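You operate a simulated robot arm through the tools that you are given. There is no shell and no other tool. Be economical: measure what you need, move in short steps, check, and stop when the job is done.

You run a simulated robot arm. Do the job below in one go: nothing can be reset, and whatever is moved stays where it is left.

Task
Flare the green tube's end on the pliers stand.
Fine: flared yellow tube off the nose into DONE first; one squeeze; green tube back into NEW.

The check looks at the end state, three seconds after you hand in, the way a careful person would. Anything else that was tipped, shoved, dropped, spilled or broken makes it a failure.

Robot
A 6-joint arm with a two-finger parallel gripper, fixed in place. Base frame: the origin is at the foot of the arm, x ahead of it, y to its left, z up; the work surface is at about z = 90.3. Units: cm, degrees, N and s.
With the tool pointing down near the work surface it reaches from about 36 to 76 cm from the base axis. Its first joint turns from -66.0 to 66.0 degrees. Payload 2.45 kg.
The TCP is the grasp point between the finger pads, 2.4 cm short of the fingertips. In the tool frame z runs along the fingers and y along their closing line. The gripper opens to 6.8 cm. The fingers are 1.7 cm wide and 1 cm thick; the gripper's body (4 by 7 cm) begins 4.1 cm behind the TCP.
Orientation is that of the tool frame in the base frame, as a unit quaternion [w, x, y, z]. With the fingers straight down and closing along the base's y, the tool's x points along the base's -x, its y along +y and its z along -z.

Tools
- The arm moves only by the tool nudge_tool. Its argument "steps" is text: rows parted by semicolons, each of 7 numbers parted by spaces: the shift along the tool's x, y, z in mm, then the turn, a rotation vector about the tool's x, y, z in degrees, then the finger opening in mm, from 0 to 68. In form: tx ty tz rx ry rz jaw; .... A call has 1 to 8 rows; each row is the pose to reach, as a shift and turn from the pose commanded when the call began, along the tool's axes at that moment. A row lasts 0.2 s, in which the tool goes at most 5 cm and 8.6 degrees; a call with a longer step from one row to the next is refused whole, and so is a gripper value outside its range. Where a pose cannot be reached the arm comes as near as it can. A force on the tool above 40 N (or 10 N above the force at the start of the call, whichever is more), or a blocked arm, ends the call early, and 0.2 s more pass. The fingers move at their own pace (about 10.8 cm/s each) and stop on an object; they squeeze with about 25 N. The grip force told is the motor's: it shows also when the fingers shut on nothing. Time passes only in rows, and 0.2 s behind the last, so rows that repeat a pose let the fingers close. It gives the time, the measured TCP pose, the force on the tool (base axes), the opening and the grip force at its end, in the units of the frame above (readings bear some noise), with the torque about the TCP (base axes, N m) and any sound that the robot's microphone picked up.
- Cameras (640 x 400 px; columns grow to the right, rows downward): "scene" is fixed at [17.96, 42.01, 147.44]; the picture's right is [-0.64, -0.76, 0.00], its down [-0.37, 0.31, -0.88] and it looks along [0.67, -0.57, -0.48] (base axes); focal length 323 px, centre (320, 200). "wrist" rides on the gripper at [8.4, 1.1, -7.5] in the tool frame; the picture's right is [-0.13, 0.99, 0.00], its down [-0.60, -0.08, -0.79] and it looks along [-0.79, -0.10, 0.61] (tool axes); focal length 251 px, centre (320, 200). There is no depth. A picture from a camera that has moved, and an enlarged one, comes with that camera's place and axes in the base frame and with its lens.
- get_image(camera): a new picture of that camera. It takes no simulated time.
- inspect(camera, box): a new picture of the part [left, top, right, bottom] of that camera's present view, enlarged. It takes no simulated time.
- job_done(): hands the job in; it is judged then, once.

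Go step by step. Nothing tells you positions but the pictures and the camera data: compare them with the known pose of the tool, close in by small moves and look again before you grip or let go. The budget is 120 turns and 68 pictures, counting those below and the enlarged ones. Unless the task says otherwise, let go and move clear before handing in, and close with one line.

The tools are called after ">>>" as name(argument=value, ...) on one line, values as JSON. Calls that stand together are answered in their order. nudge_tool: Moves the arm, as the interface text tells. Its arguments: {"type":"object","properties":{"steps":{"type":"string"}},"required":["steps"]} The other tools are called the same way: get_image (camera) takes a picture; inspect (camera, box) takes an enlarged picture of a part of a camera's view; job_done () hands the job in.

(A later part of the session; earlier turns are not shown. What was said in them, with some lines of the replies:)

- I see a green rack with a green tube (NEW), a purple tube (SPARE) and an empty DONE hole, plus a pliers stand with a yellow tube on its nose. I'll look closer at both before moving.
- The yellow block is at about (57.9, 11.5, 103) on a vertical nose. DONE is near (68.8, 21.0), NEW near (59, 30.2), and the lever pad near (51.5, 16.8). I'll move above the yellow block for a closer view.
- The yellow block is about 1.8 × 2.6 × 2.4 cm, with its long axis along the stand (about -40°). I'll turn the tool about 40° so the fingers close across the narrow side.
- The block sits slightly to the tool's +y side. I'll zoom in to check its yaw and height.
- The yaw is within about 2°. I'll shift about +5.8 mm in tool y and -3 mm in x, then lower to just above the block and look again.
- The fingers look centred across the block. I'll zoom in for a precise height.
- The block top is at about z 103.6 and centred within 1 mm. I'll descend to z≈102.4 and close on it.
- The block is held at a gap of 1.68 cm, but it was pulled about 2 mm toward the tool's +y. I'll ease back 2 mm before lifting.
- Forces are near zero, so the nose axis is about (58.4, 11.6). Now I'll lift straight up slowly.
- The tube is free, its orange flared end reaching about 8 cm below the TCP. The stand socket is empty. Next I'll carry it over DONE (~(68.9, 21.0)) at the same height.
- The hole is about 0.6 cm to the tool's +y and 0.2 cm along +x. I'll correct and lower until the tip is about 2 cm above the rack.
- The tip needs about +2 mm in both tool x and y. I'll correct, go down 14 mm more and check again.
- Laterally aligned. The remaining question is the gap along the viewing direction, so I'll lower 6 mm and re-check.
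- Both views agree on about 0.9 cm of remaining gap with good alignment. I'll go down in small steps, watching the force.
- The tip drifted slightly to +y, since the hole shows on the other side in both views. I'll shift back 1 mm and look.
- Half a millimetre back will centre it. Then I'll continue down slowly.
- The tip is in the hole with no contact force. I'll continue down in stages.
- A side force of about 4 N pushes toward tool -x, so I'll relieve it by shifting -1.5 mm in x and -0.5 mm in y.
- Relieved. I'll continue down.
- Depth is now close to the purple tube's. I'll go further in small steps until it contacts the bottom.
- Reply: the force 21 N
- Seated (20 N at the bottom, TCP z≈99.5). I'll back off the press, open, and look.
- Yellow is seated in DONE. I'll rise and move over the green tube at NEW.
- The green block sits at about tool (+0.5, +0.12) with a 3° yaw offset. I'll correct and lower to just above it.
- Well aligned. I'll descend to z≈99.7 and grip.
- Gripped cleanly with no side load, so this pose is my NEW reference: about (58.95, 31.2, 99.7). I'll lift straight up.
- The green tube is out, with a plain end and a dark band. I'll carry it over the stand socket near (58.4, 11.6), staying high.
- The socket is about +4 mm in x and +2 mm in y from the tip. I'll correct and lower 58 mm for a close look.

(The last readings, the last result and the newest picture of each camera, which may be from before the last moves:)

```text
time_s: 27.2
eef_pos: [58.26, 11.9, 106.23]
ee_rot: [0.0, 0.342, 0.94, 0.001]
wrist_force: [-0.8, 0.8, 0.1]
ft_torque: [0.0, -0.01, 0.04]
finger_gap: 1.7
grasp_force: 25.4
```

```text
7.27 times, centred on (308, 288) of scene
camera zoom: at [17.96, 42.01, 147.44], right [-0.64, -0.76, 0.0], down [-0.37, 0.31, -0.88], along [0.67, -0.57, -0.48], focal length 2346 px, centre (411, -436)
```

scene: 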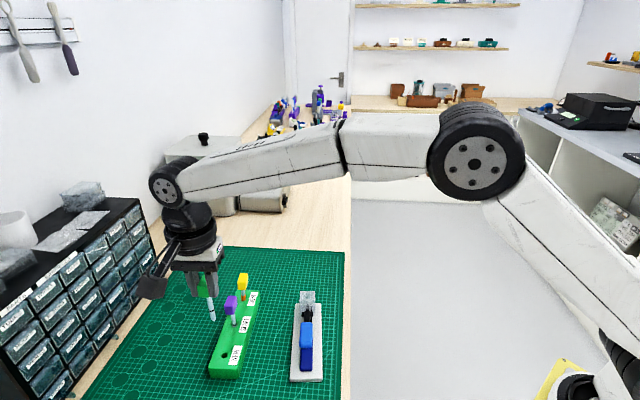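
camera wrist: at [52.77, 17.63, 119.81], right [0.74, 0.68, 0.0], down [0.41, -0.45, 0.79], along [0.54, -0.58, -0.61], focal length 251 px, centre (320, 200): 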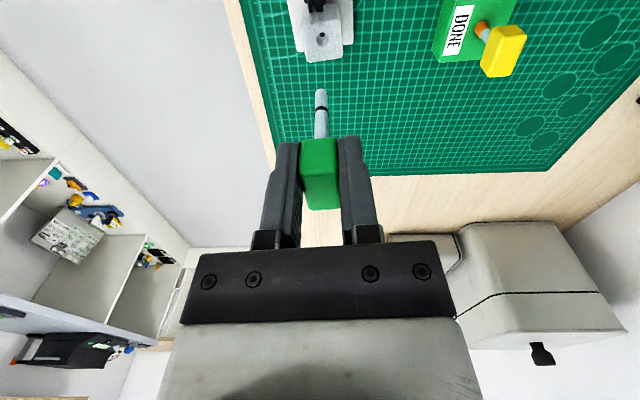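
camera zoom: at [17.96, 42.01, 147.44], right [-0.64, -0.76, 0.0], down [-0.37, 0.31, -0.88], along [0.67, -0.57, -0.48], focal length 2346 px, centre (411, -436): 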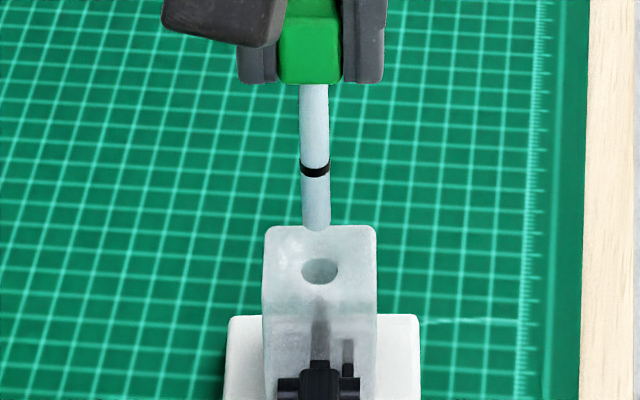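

Nearly aligned. A small correction of -1 mm in x and -0.7 mm in y, then 10 mm down.

>>> nudge_tool(steps="-1 -0.7 5 0 0 0 10; -1 -0.7 10 0 0 0 10; -1 -0.7 10 0 0 0 10")

>>> inspect(camera="wrist", box=[280, 50, 360, 130])

>>> inspect(camera="scene", box=[280, 260, 335, 315])

```text
time_s: 28.0
eef_pos: [58.31, 11.85, 105.29]
ee_rot: [0.001, 0.342, 0.94, 0.0]
wrist_force: [-0.3, 0.0, -0.2]
ft_torque: [0.0, -0.01, 0.01]
finger_gap: 1.67
grasp_force: 25.1
```

```text
5.00 times, centred on (320, 90) of wrist
camera zoom: at [52.58, 18.1, 112.75], right [0.74, 0.68, 0.0], down [0.41, -0.45, 0.79], along [0.54, -0.58, -0.61], focal length 1257 px, centre (320, 750)
```

zoom: 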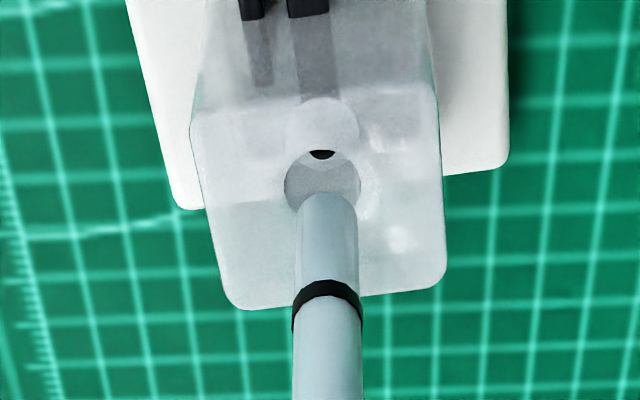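

```text
7.27 times, centred on (308, 288) of scene
camera zoom: at [17.96, 42.01, 147.44], right [-0.64, -0.76, 0.0], down [-0.37, 0.31, -0.88], along [0.67, -0.57, -0.48], focal length 2346 px, centre (411, -436)
```

zoom: 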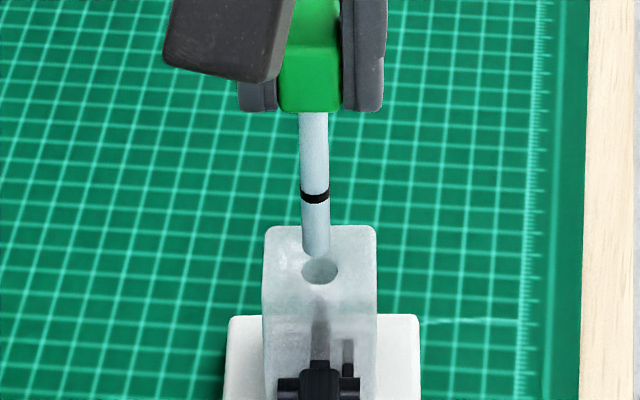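

About 0.9 cm of gap and 0.9 mm still to go in -y. I'll correct and lower 7 mm.

>>> nudge_tool(steps="0 -0.9 2 0 0 0 10; 0 -0.9 7 0 0 0 10; 0 -0.9 7 0 0 0 10")

>>> inspect(camera="wrist", box=[280, 50, 360, 130])

```text
time_s: 28.8
eef_pos: [58.16, 11.91, 104.64]
ee_rot: [0.0, 0.342, 0.94, 0.0]
wrist_force: [0.5, -0.1, -0.9]
ft_torque: [0.03, 0.01, -0.02]
finger_gap: 1.67
grasp_force: 25.1
```

```text
5.00 times, centred on (320, 90) of wrist
camera zoom: at [52.54, 18.12, 112.06], right [0.74, 0.68, 0.0], down [0.41, -0.45, 0.79], along [0.54, -0.58, -0.61], focal length 1257 px, centre (320, 750)
```

zoom: 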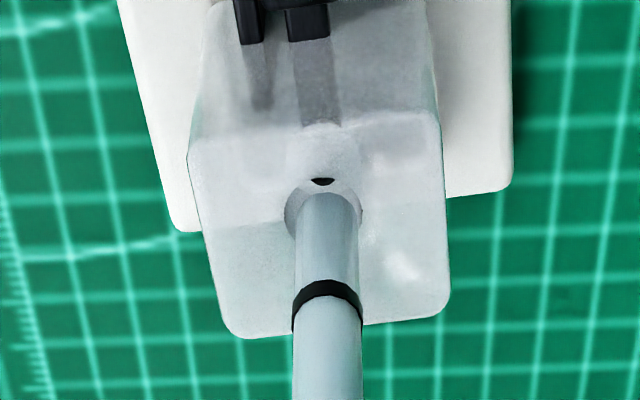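

The tip is at the mouth of the socket and within 0.4 mm. I'll continue down in small steps.

>>> nudge_tool(steps="0 -0.4 3 0 0 0 10; 0 -0.4 6 0 0 0 10; 0 -0.4 6 0 0 0 10")

>>> inspect(camera="wrist", box=[280, 50, 360, 130])

```text
time_s: 29.6
eef_pos: [58.09, 11.84, 103.96]
ee_rot: [0.0, 0.342, 0.94, 0.0]
wrist_force: [0.2, 0.0, 0.0]
ft_torque: [0.0, -0.01, 0.0]
finger_gap: 1.71
grasp_force: 24.6
```

```text
5.00 times, centred on (320, 90) of wrist
camera zoom: at [52.48, 18.06, 111.57], right [0.74, 0.68, 0.0], down [0.41, -0.45, 0.79], along [0.54, -0.58, -0.61], focal length 1257 px, centre (320, 750)
```

zoom: 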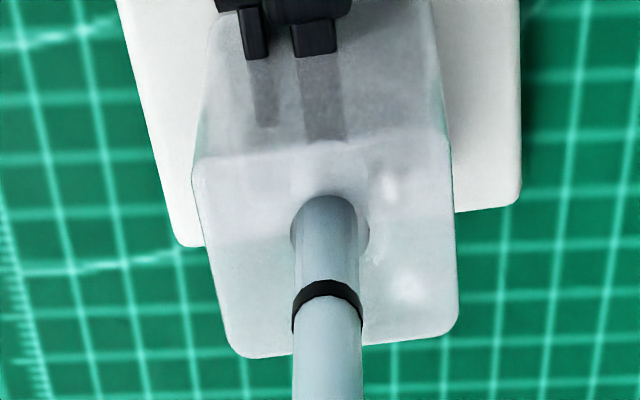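

Centred within 0.2 mm and entering the socket. I'll lower toward the expected seat at z≈102.9.

>>> nudge_tool(steps="0 0.2 2 0 0 0 10; 0 0.2 4 0 0 0 10; 0 0.2 6 0 0 0 10; 0 0.2 8 0 0 0 10; 0 0.2 8 0 0 0 10")

>>> inspect(camera="scene", box=[280, 250, 335, 315])

```text
time_s: 30.8
eef_pos: [58.11, 11.86, 103.34]
ee_rot: [0.0, 0.341, 0.94, 0.0]
wrist_force: [3.3, -3.3, -0.2]
ft_torque: [-0.21, -0.24, 0.0]
finger_gap: 1.69
grasp_force: 24.6
```

```text
6.15 times, centred on (308, 282) of scene
camera zoom: at [17.97, 42.0, 147.44], right [-0.64, -0.76, 0.0], down [-0.37, 0.31, -0.88], along [0.67, -0.57, -0.48], focal length 1985 px, centre (397, -308)
```

zoom: 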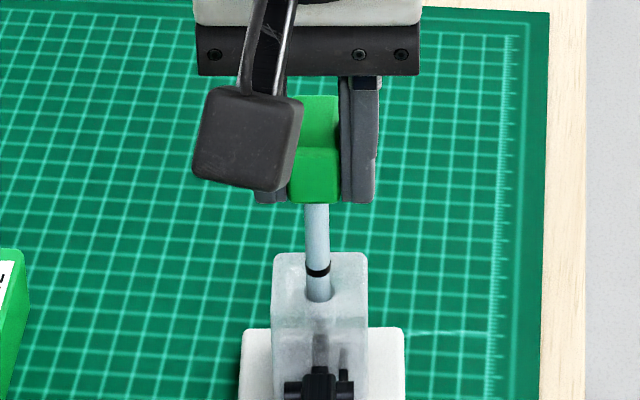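

There is about 4.6 N along tool -x, the same pattern as before. I'll shift -1.8 mm in x.

>>> nudge_tool(steps="-1.8 -0.1 0 0 0 0 10; -1.8 -0.1 0 0 0 0 10")

```text
time_s: 31.4
eef_pos: [58.38, 11.64, 103.32]
ee_rot: [0.0, 0.342, 0.94, 0.0]
wrist_force: [-0.3, 0.4, -0.4]
ft_torque: [0.02, 0.0, -0.02]
finger_gap: 1.7
grasp_force: 25.0
```

The tool is now at (58.38, 11.64), matching the seated yellow pose, with no load. I'll continue down.

>>> nudge_tool(steps="0 0 2 0 0 0 10; 0 0 4 0 0 0 10; 0 0 6 0 0 0 10; 0 0 6 0 0 0 10")

>>> inspect(camera="scene", box=[280, 250, 335, 315])

```text
time_s: 32.4
eef_pos: [58.27, 11.75, 102.72]
ee_rot: [0.0, 0.341, 0.94, 0.0]
wrist_force: [0.1, 0.7, 1.3]
ft_torque: [0.01, 0.02, 0.01]
finger_gap: 1.69
grasp_force: 24.9
```

```text
6.15 times, centred on (308, 282) of scene
camera zoom: at [17.96, 42.01, 147.44], right [-0.64, -0.76, 0.0], down [-0.37, 0.31, -0.88], along [0.67, -0.57, -0.48], focal length 1985 px, centre (397, -308)
```

zoom: 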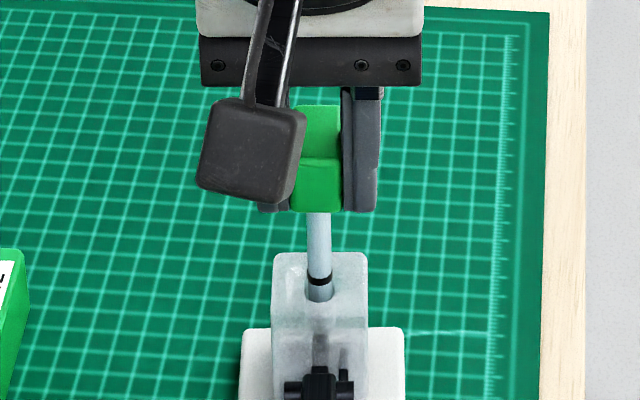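

Depth is about equal to the yellow tube's. I'll press gently to find the bottom.

>>> nudge_tool(steps="0 0 1 0 0 0 10; 0 0 2 0 0 0 10; 0 0 3 0 0 0 10; 0 0 3 0 0 0 10")

```text
time_s: 33.4
eef_pos: [58.53, 11.58, 102.51]
ee_rot: [0.002, 0.342, 0.94, 0.001]
wrist_force: [-0.8, 0.1, 22.5]
ft_torque: [-0.08, 0.04, -0.01]
finger_gap: 1.67
grasp_force: 25.3
```

Bottomed at the same relative depth as yellow. I'll unload, release and rise, then look at the lever.

>>> nudge_tool(steps="0 0 -2 0 0 0 10; 0 0 -2 0 0 0 10; 0 0 -2 0 0 0 30; 0 0 -2 0 0 0 55; 0 0 -2 0 0 0 55; 0 0 -40 0 0 0 55; 0 0 -80 0 0 0 55; 0 0 -80 0 0 0 55")

>>> inspect(camera="scene", box=[270, 245, 350, 390])

```text
time_s: 35.2
eef_pos: [58.13, 11.78, 110.47]
ee_rot: [-0.001, 0.343, 0.94, 0.001]
wrist_force: [0.1, 0.1, -0.5]
ft_torque: [-0.02, -0.01, -0.01]
finger_gap: 5.47
grasp_force: 0.1
```

```text
2.76 times, centred on (310, 318) of scene
camera zoom: at [17.96, 42.01, 147.44], right [-0.64, -0.76, 0.0], down [-0.37, 0.31, -0.88], along [0.67, -0.57, -0.48], focal length 890 px, centre (348, -124)
```

zoom: 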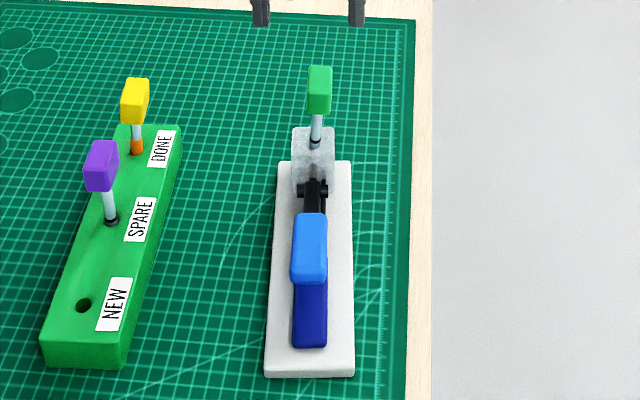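

The green tube stands in the socket. The light-blue upper handle is raised above the dark-blue lower one, so pressing it down does the squeeze. I'll move along the stand above it, with fingers closed.

>>> nudge_tool(steps="40 0 0 0 0 0 30; 80 0 0 0 0 0 0; 80 0 0 0 0 0 0; 80 0 0 0 0 0 0")

>>> get_image(camera="wrist")

>>> inspect(camera="scene", box=[250, 220, 370, 380])

```text
time_s: 36.2
eef_pos: [51.96, 16.88, 110.32]
ee_rot: [0.001, 0.341, 0.94, -0.001]
wrist_force: [0.6, 0.3, -1.1]
ft_torque: [-0.01, 0.01, -0.01]
finger_gap: 0.0
grasp_force: 24.1
```

```text
14 pictures are left
camera wrist: at [46.22, 23.14, 117.83], right [0.74, 0.68, 0.0], down [0.41, -0.45, 0.79], along [0.54, -0.58, -0.61], focal length 251 px, centre (320, 200)
```

wrist: 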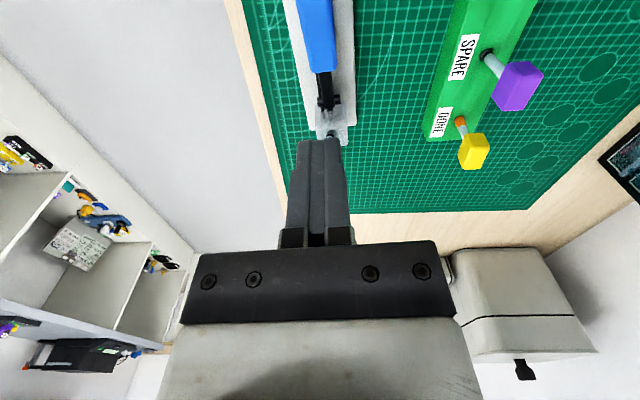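

```text
2.50 times, centred on (310, 300) of scene
camera zoom: at [17.96, 42.01, 147.44], right [-0.64, -0.76, 0.0], down [-0.37, 0.31, -0.88], along [0.67, -0.57, -0.48], focal length 806 px, centre (345, -50)
```

zoom: 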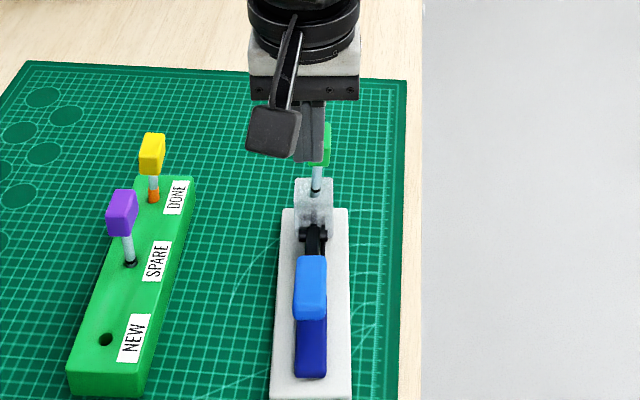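

The upper handle spans roughly 6.6–12.7 cm from the socket along the stand, with its top at z≈97.4 at the end. I'll position the closed fingertips over its outer part, at about 11.3 cm, and stop above it.

>>> nudge_tool(steps="33 0 0 0 0 0 0; 33 0 40 0 0 0 0; 33 0 75 0 0 0 0; 33 0 85 0 0 0 0; 33 0 85 0 0 0 0")

>>> inspect(camera="scene", box=[260, 270, 350, 390])

>>> inspect(camera="wrist", box=[240, 0, 400, 200])

```text
time_s: 37.4
eef_pos: [49.71, 18.98, 101.84]
ee_rot: [-0.001, 0.343, 0.939, 0.0]
wrist_force: [-0.8, -0.4, 0.8]
ft_torque: [0.0, -0.04, 0.04]
finger_gap: 0.02
grasp_force: 23.6
```

```text
3.33 times, centred on (305, 330) of scene
camera zoom: at [17.96, 42.01, 147.44], right [-0.64, -0.76, 0.0], down [-0.37, 0.31, -0.88], along [0.67, -0.57, -0.48], focal length 1075 px, centre (370, -233)
```

zoom: 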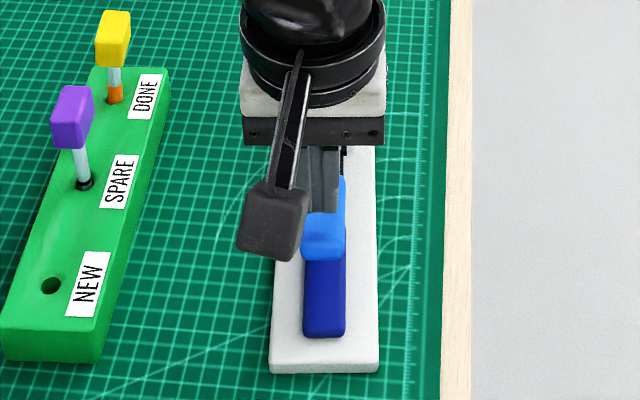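

```text
2.00 times, centred on (320, 100) of wrist
camera zoom: at [44.0, 25.26, 109.28], right [0.74, 0.68, 0.0], down [0.41, -0.45, 0.79], along [0.54, -0.58, -0.61], focal length 503 px, centre (320, 400)
```

zoom: 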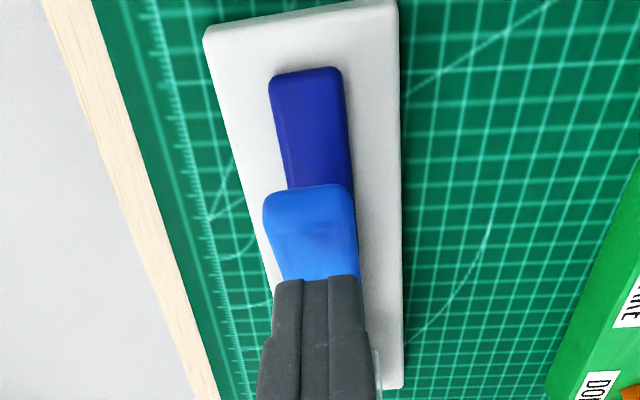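

The fingertips are centred over the upper handle near its end. I'll press down slowly.

>>> nudge_tool(steps="0 0 5 0 0 0 0; 0 0 10 0 0 0 0; 0 0 15 0 0 0 0; 0 0 20 0 0 0 0; 0 0 25 0 0 0 0; 0 0 30 0 0 0 0; 0 0 30 0 0 0 0")

```text
time_s: 39.0
eef_pos: [49.63, 18.98, 99.01]
ee_rot: [0.0, 0.342, 0.94, 0.0]
wrist_force: [-1.0, 0.6, 3.5]
ft_torque: [0.03, 0.07, 0.01]
finger_gap: 0.01
grasp_force: 24.1
```

Light contact (3.5 N) at z 99.0. I'll keep pressing.

>>> nudge_tool(steps="0 0 3 0 0 0 0; 0 0 6 0 0 0 0; 0 0 9 0 0 0 0; 0 0 12 0 0 0 0; 0 0 12 0 0 0 0")

```text
time_s: 40.2
eef_pos: [49.54, 18.99, 97.77]
ee_rot: [-0.001, 0.341, 0.94, 0.0]
wrist_force: [-15.0, 1.8, 30.6]
ft_torque: [0.22, 0.58, 0.06]
finger_gap: 0.0
grasp_force: 23.5
```

Resistance is 31 N after 12 mm, with no click yet. I'll press a little more.

>>> nudge_tool(steps="0 0 2 0 0 0 0; 0 0 4 0 0 0 0; 0 0 4 0 0 0 0")

>>> inspect(camera="scene", box=[260, 250, 350, 390])

```text
time_s: 40.6
eef_pos: [49.55, 18.85, 97.9]
ee_rot: [0.0, 0.341, 0.94, 0.0]
wrist_force: [-8.9, -5.2, 22.1]
ft_torque: [-0.02, 0.38, 0.05]
finger_gap: 0.01
grasp_force: 23.3
stopped in row 2: the force on the tool passed its limit at 46 N (the readings are from after the stop); the commanded pose is now the measured one
```

```text
2.86 times, centred on (305, 320) of scene
camera zoom: at [17.9, 41.98, 147.46], right [-0.64, -0.76, 0.0], down [-0.37, 0.31, -0.88], along [0.67, -0.57, -0.48], focal length 922 px, centre (363, -143)
```

zoom: 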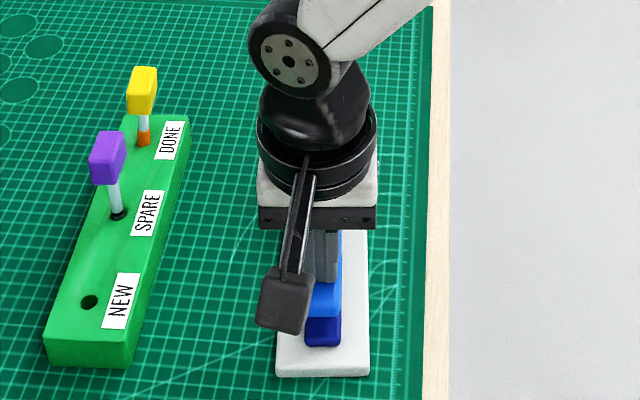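

The force limit stopped the press at 46 N. I'll check how closed the handles are and whether the tube changed.

>>> inspect(camera="wrist", box=[240, 0, 400, 200])

```text
2.00 times, centred on (320, 100) of wrist
camera zoom: at [43.93, 25.17, 105.3], right [0.74, 0.68, 0.0], down [0.41, -0.45, 0.79], along [0.54, -0.58, -0.61], focal length 503 px, centre (320, 400)
```

zoom: 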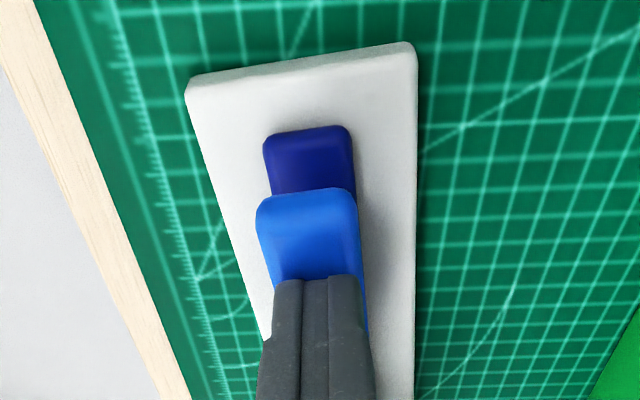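

I can't tell a spring from a hard stop yet, so I'll press in fine steps to read the stiffness before releasing.

>>> nudge_tool(steps="0 0 0.7 0 0 0 0; 0 0 0.7 0 0 0 0")

```text
time_s: 41.2
eef_pos: [49.61, 18.85, 97.74]
ee_rot: [0.001, 0.342, 0.94, 0.001]
wrist_force: [-16.5, -1.0, 29.7]
ft_torque: [0.08, 0.56, 0.12]
finger_gap: 0.0
grasp_force: 24.2
```

Stiffness is about 11 N/mm, so the handle is at its hard stop. I'll release slowly, rise clear, and check the tube end.

>>> nudge_tool(steps="0 0 -3 0 0 0 0; 0 0 -8 0 0 0 0; 0 0 -14 0 0 0 0; 0 0 -30 0 0 0 0; 0 0 -70 0 0 0 0; 0 0 -110 0 0 0 0; 45 0 -130 0 0 0 0; 45 0 -130 0 0 0 0")

>>> inspect(camera="scene", box=[260, 250, 360, 380])

```text
time_s: 43.0
eef_pos: [46.28, 21.65, 110.65]
ee_rot: [0.0, 0.343, 0.939, 0.001]
wrist_force: [0.0, 1.2, 0.7]
ft_torque: [-0.02, -0.01, 0.0]
finger_gap: 0.02
grasp_force: 23.9
```

```text
3.08 times, centred on (310, 315) of scene
camera zoom: at [17.96, 42.01, 147.44], right [-0.64, -0.76, 0.0], down [-0.37, 0.31, -0.88], along [0.67, -0.57, -0.48], focal length 993 px, centre (351, -154)
```

zoom: 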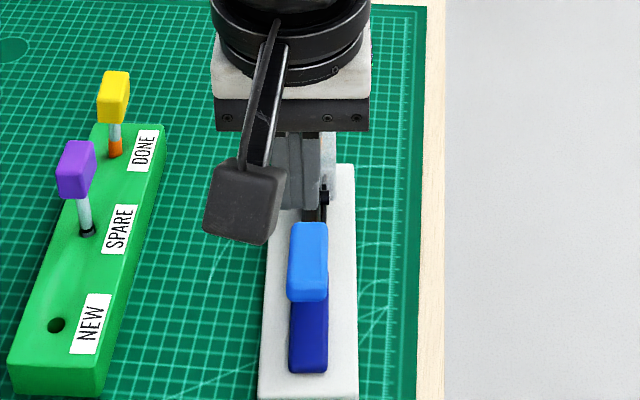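

The handle sprang back. I'll return above the tube with open fingers, which also clears the scene camera's view of it.

>>> nudge_tool(steps="-40 0 0 0 0 0 30; -80 0 0 0 0 0 60; -120 0 0 0 0 0 60; -156 1 0 0 0 0 60; -156 1 0 0 0 0 60")

>>> inspect(camera="scene", box=[265, 235, 355, 325])

```text
time_s: 44.2
eef_pos: [58.19, 11.75, 110.55]
ee_rot: [-0.001, 0.342, 0.94, 0.002]
wrist_force: [-0.5, -0.1, -1.1]
ft_torque: [0.0, 0.03, 0.01]
finger_gap: 5.98
grasp_force: 0.0
```

```text
4.44 times, centred on (310, 280) of scene
camera zoom: at [17.96, 42.01, 147.44], right [-0.64, -0.76, 0.0], down [-0.37, 0.31, -0.88], along [0.67, -0.57, -0.48], focal length 1434 px, centre (364, -156)
```

zoom: 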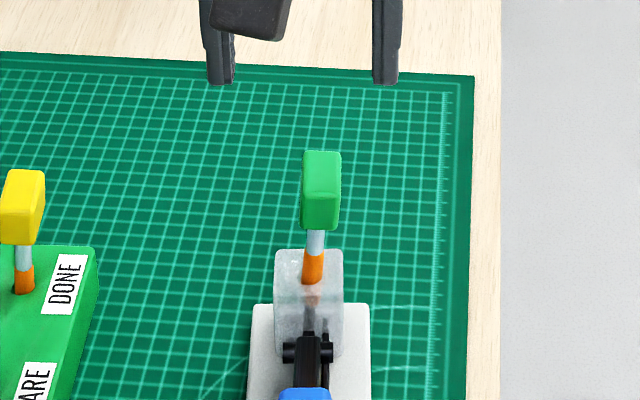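

The green end is now orange, so it flared, and the tube leans slightly in the socket. I'll descend over it and grip; closing will straighten it.

>>> nudge_tool(steps="0 0 40 0 0 0 60; 0 0 70 0 0 0 60; 0 0 78.5 0 0 0 60; 0 0 78.5 0 0 0 45; 0 0 78.5 0 0 0 32; 0 0 78.5 0 0 0 22; 0 0 78.5 0 0 0 10; 0 0 78.5 0 0 0 10")

>>> inspect(camera="scene", box=[265, 235, 355, 325])

```text
time_s: 46.0
eef_pos: [58.24, 11.86, 102.54]
ee_rot: [0.0, 0.342, 0.94, 0.001]
wrist_force: [0.5, -0.4, -0.8]
ft_torque: [0.02, 0.02, -0.01]
finger_gap: 1.72
grasp_force: 25.3
```

```text
4.44 times, centred on (310, 280) of scene
camera zoom: at [17.96, 42.01, 147.44], right [-0.64, -0.76, 0.0], down [-0.37, 0.31, -0.88], along [0.67, -0.57, -0.48], focal length 1434 px, centre (364, -156)
```

zoom: 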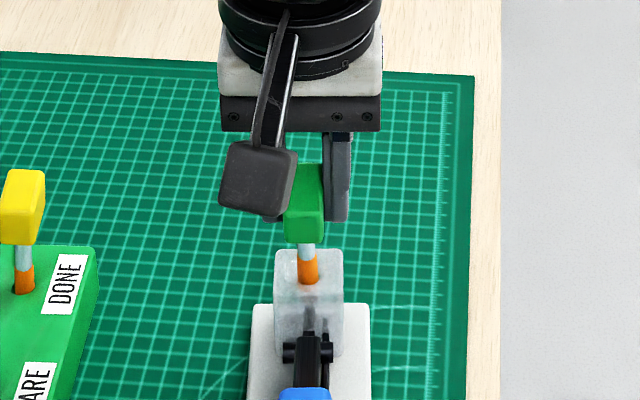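

Held with zero load and the tube looks upright. I'll lift straight out, checking forces.

>>> nudge_tool(steps="0 0 -5 0 0 0 10; 0 0 -15 0 0 0 10; 0 0 -30 0 0 0 10; 0 0 -60 0 0 0 10; 0 0 -95 0 0 0 10; 0 0 -95 0 0 0 10")

>>> get_image(camera="wrist")

```text
time_s: 47.4
eef_pos: [58.15, 12.1, 112.29]
ee_rot: [0.0, 0.343, 0.939, 0.001]
wrist_force: [0.2, -0.3, -1.2]
ft_torque: [-0.02, -0.03, 0.0]
finger_gap: 1.69
grasp_force: 25.2
```

```text
5 pictures are left
camera wrist: at [52.39, 18.35, 119.76], right [0.74, 0.68, 0.0], down [0.41, -0.45, 0.79], along [0.54, -0.58, -0.61], focal length 251 px, centre (320, 200)
```

wrist: 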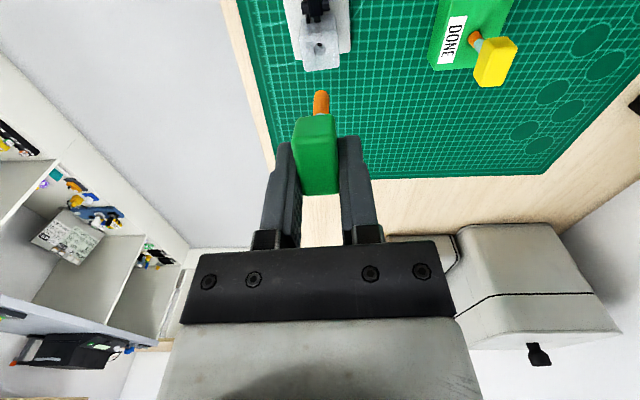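

The block sits differently in the fingers than before, so I'll zoom to judge the tilt.

>>> inspect(camera="wrist", box=[250, 60, 390, 220])

```text
2.50 times, centred on (320, 140) of wrist
camera zoom: at [52.39, 18.35, 119.76], right [0.74, 0.68, 0.0], down [0.41, -0.45, 0.79], along [0.54, -0.58, -0.61], focal length 629 px, centre (320, 350)
```

zoom: 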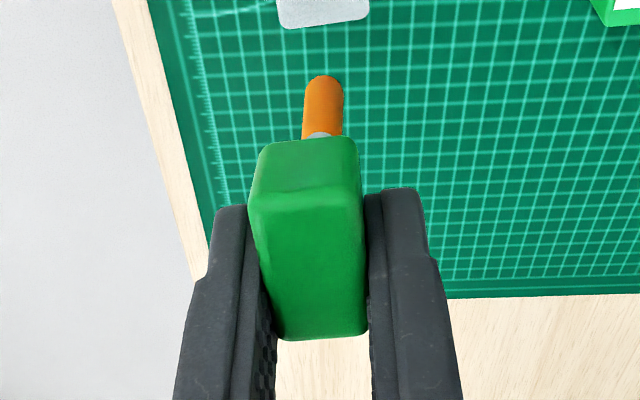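

The tube leans about 12° in the grip, with the block toward tool +x and the tip straight below. I'll tilt the tool +12° about its y to make the tube vertical while carrying it to above NEW, offsetting the TCP to suit.

>>> nudge_tool(steps="0 0 -10 0 4 0 10; 27 38 -10 0 8 0 10; 54 76 -10 0 12 0 10; 81 115 -10 0 12 0 10; 106.6 152.8 -10 0 12 0 10; 106.6 152.8 25 0 12 0 10; 106.6 152.8 58 0 12 0 10; 106.6 152.8 58 0 12 0 10")

>>> inspect(camera="wrist", box=[270, 20, 370, 120])

>>> inspect(camera="scene", box=[180, 280, 260, 370])

```text
time_s: 49.2
eef_pos: [59.67, 30.56, 106.16]
ee_rot: [-0.098, 0.34, 0.935, 0.036]
wrist_force: [-0.8, 0.5, -0.1]
ft_torque: [-0.03, 0.01, -0.01]
finger_gap: 1.69
grasp_force: 25.3
```

```text
4.00 times, centred on (320, 70) of wrist
camera zoom: at [55.38, 35.61, 115.28], right [0.73, 0.68, -0.02], down [0.53, -0.55, 0.65], along [0.43, -0.49, -0.76], focal length 1006 px, centre (320, 720)
```

zoom: 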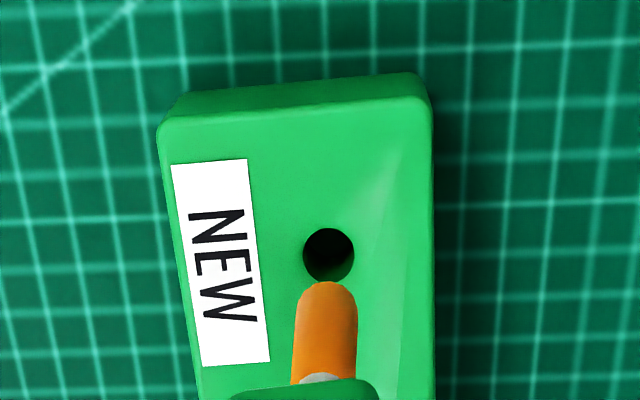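

```text
4.44 times, centred on (220, 325) of scene
camera zoom: at [17.96, 42.01, 147.44], right [-0.64, -0.76, 0.0], down [-0.37, 0.31, -0.88], along [0.67, -0.57, -0.48], focal length 1434 px, centre (764, -356)
```

zoom: 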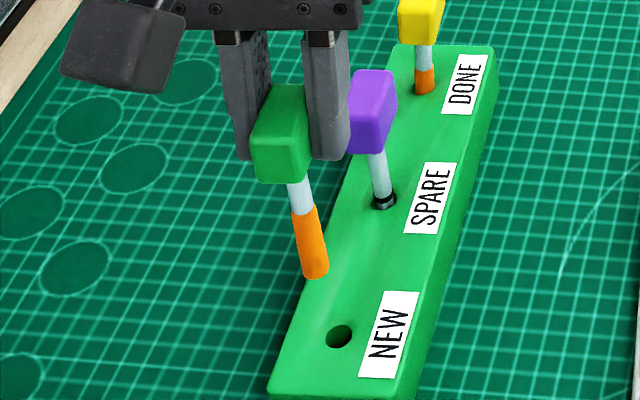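

The tube is upright above NEW. I'll shift about 3 mm toward -x and 1 mm toward -y, lower 28 mm vertically, and take a wrist view.

>>> nudge_tool(steps="-4 -0.8 10 0 0 0 10; -8.8 -0.8 26.8 0 0 0 10; -8.8 -0.8 26.8 0 0 0 10")

>>> inspect(camera="wrist", box=[270, 20, 370, 120])

```text
time_s: 50.0
eef_pos: [59.93, 30.05, 103.48]
ee_rot: [-0.097, 0.34, 0.935, 0.037]
wrist_force: [0.5, 0.0, 0.0]
ft_torque: [-0.01, 0.03, -0.01]
finger_gap: 1.72
grasp_force: 24.8
```

```text
4.00 times, centred on (320, 70) of wrist
camera zoom: at [55.6, 35.25, 112.58], right [0.73, 0.68, -0.03], down [0.53, -0.55, 0.65], along [0.43, -0.49, -0.76], focal length 1006 px, centre (320, 720)
```

zoom: 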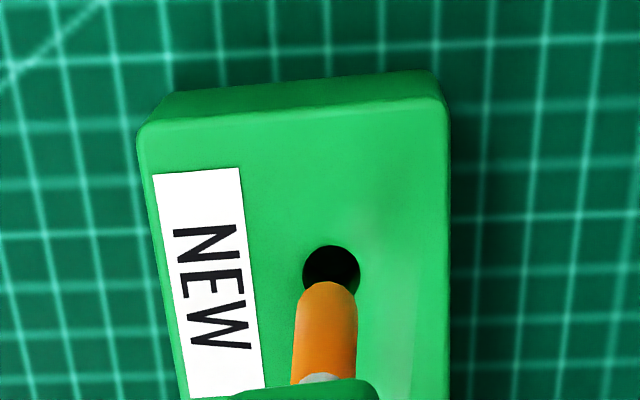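

By my estimate about 1.9 cm of gap remains, with the lateral error under 1 mm. I'll correct and lower 15 mm, then insert by force feedback and save the last picture.

>>> nudge_tool(steps="-2 0.7 7 0 0 0 10; -3.8 0.7 14.5 0 0 0 10; -3.8 0.7 14.5 0 0 0 10")

```text
time_s: 50.8
eef_pos: [60.1, 30.23, 102.11]
ee_rot: [-0.098, 0.34, 0.934, 0.036]
wrist_force: [0.0, 0.3, -0.1]
ft_torque: [0.0, 0.03, 0.02]
finger_gap: 1.68
grasp_force: 24.5
```

No contact so far. I'll go down 7 mm in small vertical steps.

>>> nudge_tool(steps="-0.4 0 2 0 0 0 10; -0.8 0 3.9 0 0 0 10; -1.1 0 5.4 0 0 0 10; -1.5 0 6.9 0 0 0 10; -1.5 0 6.9 0 0 0 10")

```text
time_s: 52.0
eef_pos: [60.15, 30.06, 101.46]
ee_rot: [-0.098, 0.34, 0.935, 0.037]
wrist_force: [1.0, -0.1, 0.4]
ft_torque: [0.0, 0.01, -0.01]
finger_gap: 1.7
grasp_force: 25.0
```

Still free at z 101.4. I'll continue.

>>> nudge_tool(steps="-0.4 0 2 0 0 0 10; -0.8 0 3.9 0 0 0 10; -1.0 0 4.9 0 0 0 10; -1.0 0 4.9 0 0 0 10")

```text
time_s: 53.0
eef_pos: [60.2, 30.1, 100.87]
ee_rot: [-0.097, 0.34, 0.935, 0.037]
wrist_force: [-0.6, 1.0, -0.2]
ft_torque: [-0.02, 0.0, 0.0]
finger_gap: 1.69
grasp_force: 25.3
```

Still no vertical force, so the tip is most likely inside the hole. I'll continue in stages.

>>> nudge_tool(steps="-0.4 0 2 0 0 0 10; -0.8 0 3.9 0 0 0 10; -1.0 0 4.9 0 0 0 10; -1.0 0 4.9 0 0 0 10")

```text
time_s: 54.0
eef_pos: [60.06, 30.28, 100.28]
ee_rot: [-0.098, 0.34, 0.935, 0.036]
wrist_force: [0.0, 0.3, 0.1]
ft_torque: [-0.01, -0.02, 0.02]
finger_gap: 1.69
grasp_force: 25.1
```

>>> nudge_tool(steps="-0.4 0 2 0 0 0 10; -0.8 0 3.9 0 0 0 10; -1.0 0 4.9 0 0 0 10; -1.0 0 4.9 0 0 0 10")

```text
time_s: 55.0
eef_pos: [60.1, 30.26, 99.93]
ee_rot: [-0.098, 0.34, 0.934, 0.036]
wrist_force: [0.1, -0.4, -0.5]
ft_torque: [-0.01, 0.05, -0.01]
finger_gap: 1.71
grasp_force: 25.7
```

Free at z 99.9; a rim contact would have shown well before this. I'll carry on to the bottom.

>>> nudge_tool(steps="-0.2 0 1 0 0 0 10; -0.4 0 2 0 0 0 10; -0.6 0 2.9 0 0 0 10; -0.8 0 3.9 0 0 0 10; -0.8 0 3.9 0 0 0 10")

```text
time_s: 56.2
eef_pos: [60.09, 30.11, 99.57]
ee_rot: [-0.097, 0.34, 0.935, 0.036]
wrist_force: [0.0, 0.4, -0.2]
ft_torque: [0.03, 0.01, 0.02]
finger_gap: 1.69
grasp_force: 24.6
```

Before going deeper, a small sideways probe will tell whether the tip is captured by the hole.

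>>> nudge_tool(steps="0 1.5 0 0 0 0 10; 0 1.5 0 0 0 0 10")

```text
time_s: 56.8
eef_pos: [60.17, 30.24, 99.45]
ee_rot: [-0.098, 0.34, 0.935, 0.036]
wrist_force: [-2.1, -3.2, -0.2]
ft_torque: [-0.21, 0.12, 0.04]
finger_gap: 1.7
grasp_force: 25.5
```

The probe met 3.8 N of resistance, so the tip is captured. I'll undo it and go down to the bottom.

>>> nudge_tool(steps="0 -1.5 0 0 0 0 10; -0.2 -1.5 1 0 0 0 10; -0.4 -1.5 2 0 0 0 10; -0.6 -1.5 2.9 0 0 0 10; -0.8 -1.5 3.9 0 0 0 10; -0.8 -1.5 3.9 0 0 0 10")

```text
time_s: 58.2
eef_pos: [60.2, 30.2, 99.44]
ee_rot: [-0.097, 0.339, 0.935, 0.038]
wrist_force: [-2.9, 0.2, 20.2]
ft_torque: [0.15, 0.38, 0.05]
finger_gap: 1.7
grasp_force: 25.0
```

Bottomed with 20 N. I'll unload, open, rise vertically, and use the last picture to confirm.

>>> nudge_tool(steps="0.4 0 -2 0 0 0 10; 0.4 0 -2 0 0 0 10; 0.4 0 -2 0 0 0 30; 0.4 0 -2 0 0 0 55; 0.4 0 -2 0 0 0 55; 8.3 0 -39 0 0 0 55; 18 0 -84 0 0 0 60; 28 0 -130 0 0 0 60")

>>> nudge_tool(steps="6 0 -30 0 -4 0 60; 12 0 -60 0 -8 0 60; 12 0 -60 0 -12 0 60; 12 0 -60 0 -12 0 60")

>>> inspect(camera="scene", box=[180, 240, 350, 390])

```text
time_s: 60.0
eef_pos: [60.04, 30.15, 112.44]
ee_rot: [-0.098, 0.34, 0.935, 0.035]
wrist_force: [0.8, 0.2, -0.4]
ft_torque: [0.0, 0.01, 0.01]
finger_gap: 6.01
grasp_force: 0.1
```

```text
time_s: 61.0
eef_pos: [60.26, 30.11, 118.82]
ee_rot: [0.001, 0.341, 0.94, 0.0]
wrist_force: [-0.7, 0.0, -0.5]
ft_torque: [0.01, 0.01, 0.02]
finger_gap: 5.99
grasp_force: 0.0
```

```text
2.67 times, centred on (265, 315) of scene
camera zoom: at [17.96, 42.01, 147.44], right [-0.64, -0.76, 0.0], down [-0.37, 0.31, -0.88], along [0.67, -0.57, -0.48], focal length 860 px, centre (467, -107)
```

zoom: 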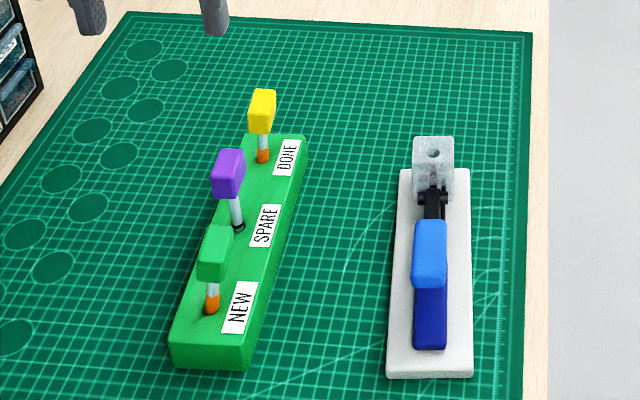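

The flared green tube stands in NEW, the yellow one is in DONE, purple was not touched, the socket is empty and the arm is clear. I'm handing in now.

>>> job_done()

```text
The job is handed in.
```

The green tube's end is flared (one squeeze) and it is back in NEW; the yellow tube is in DONE, the purple one stayed in SPARE, and the arm is clear.
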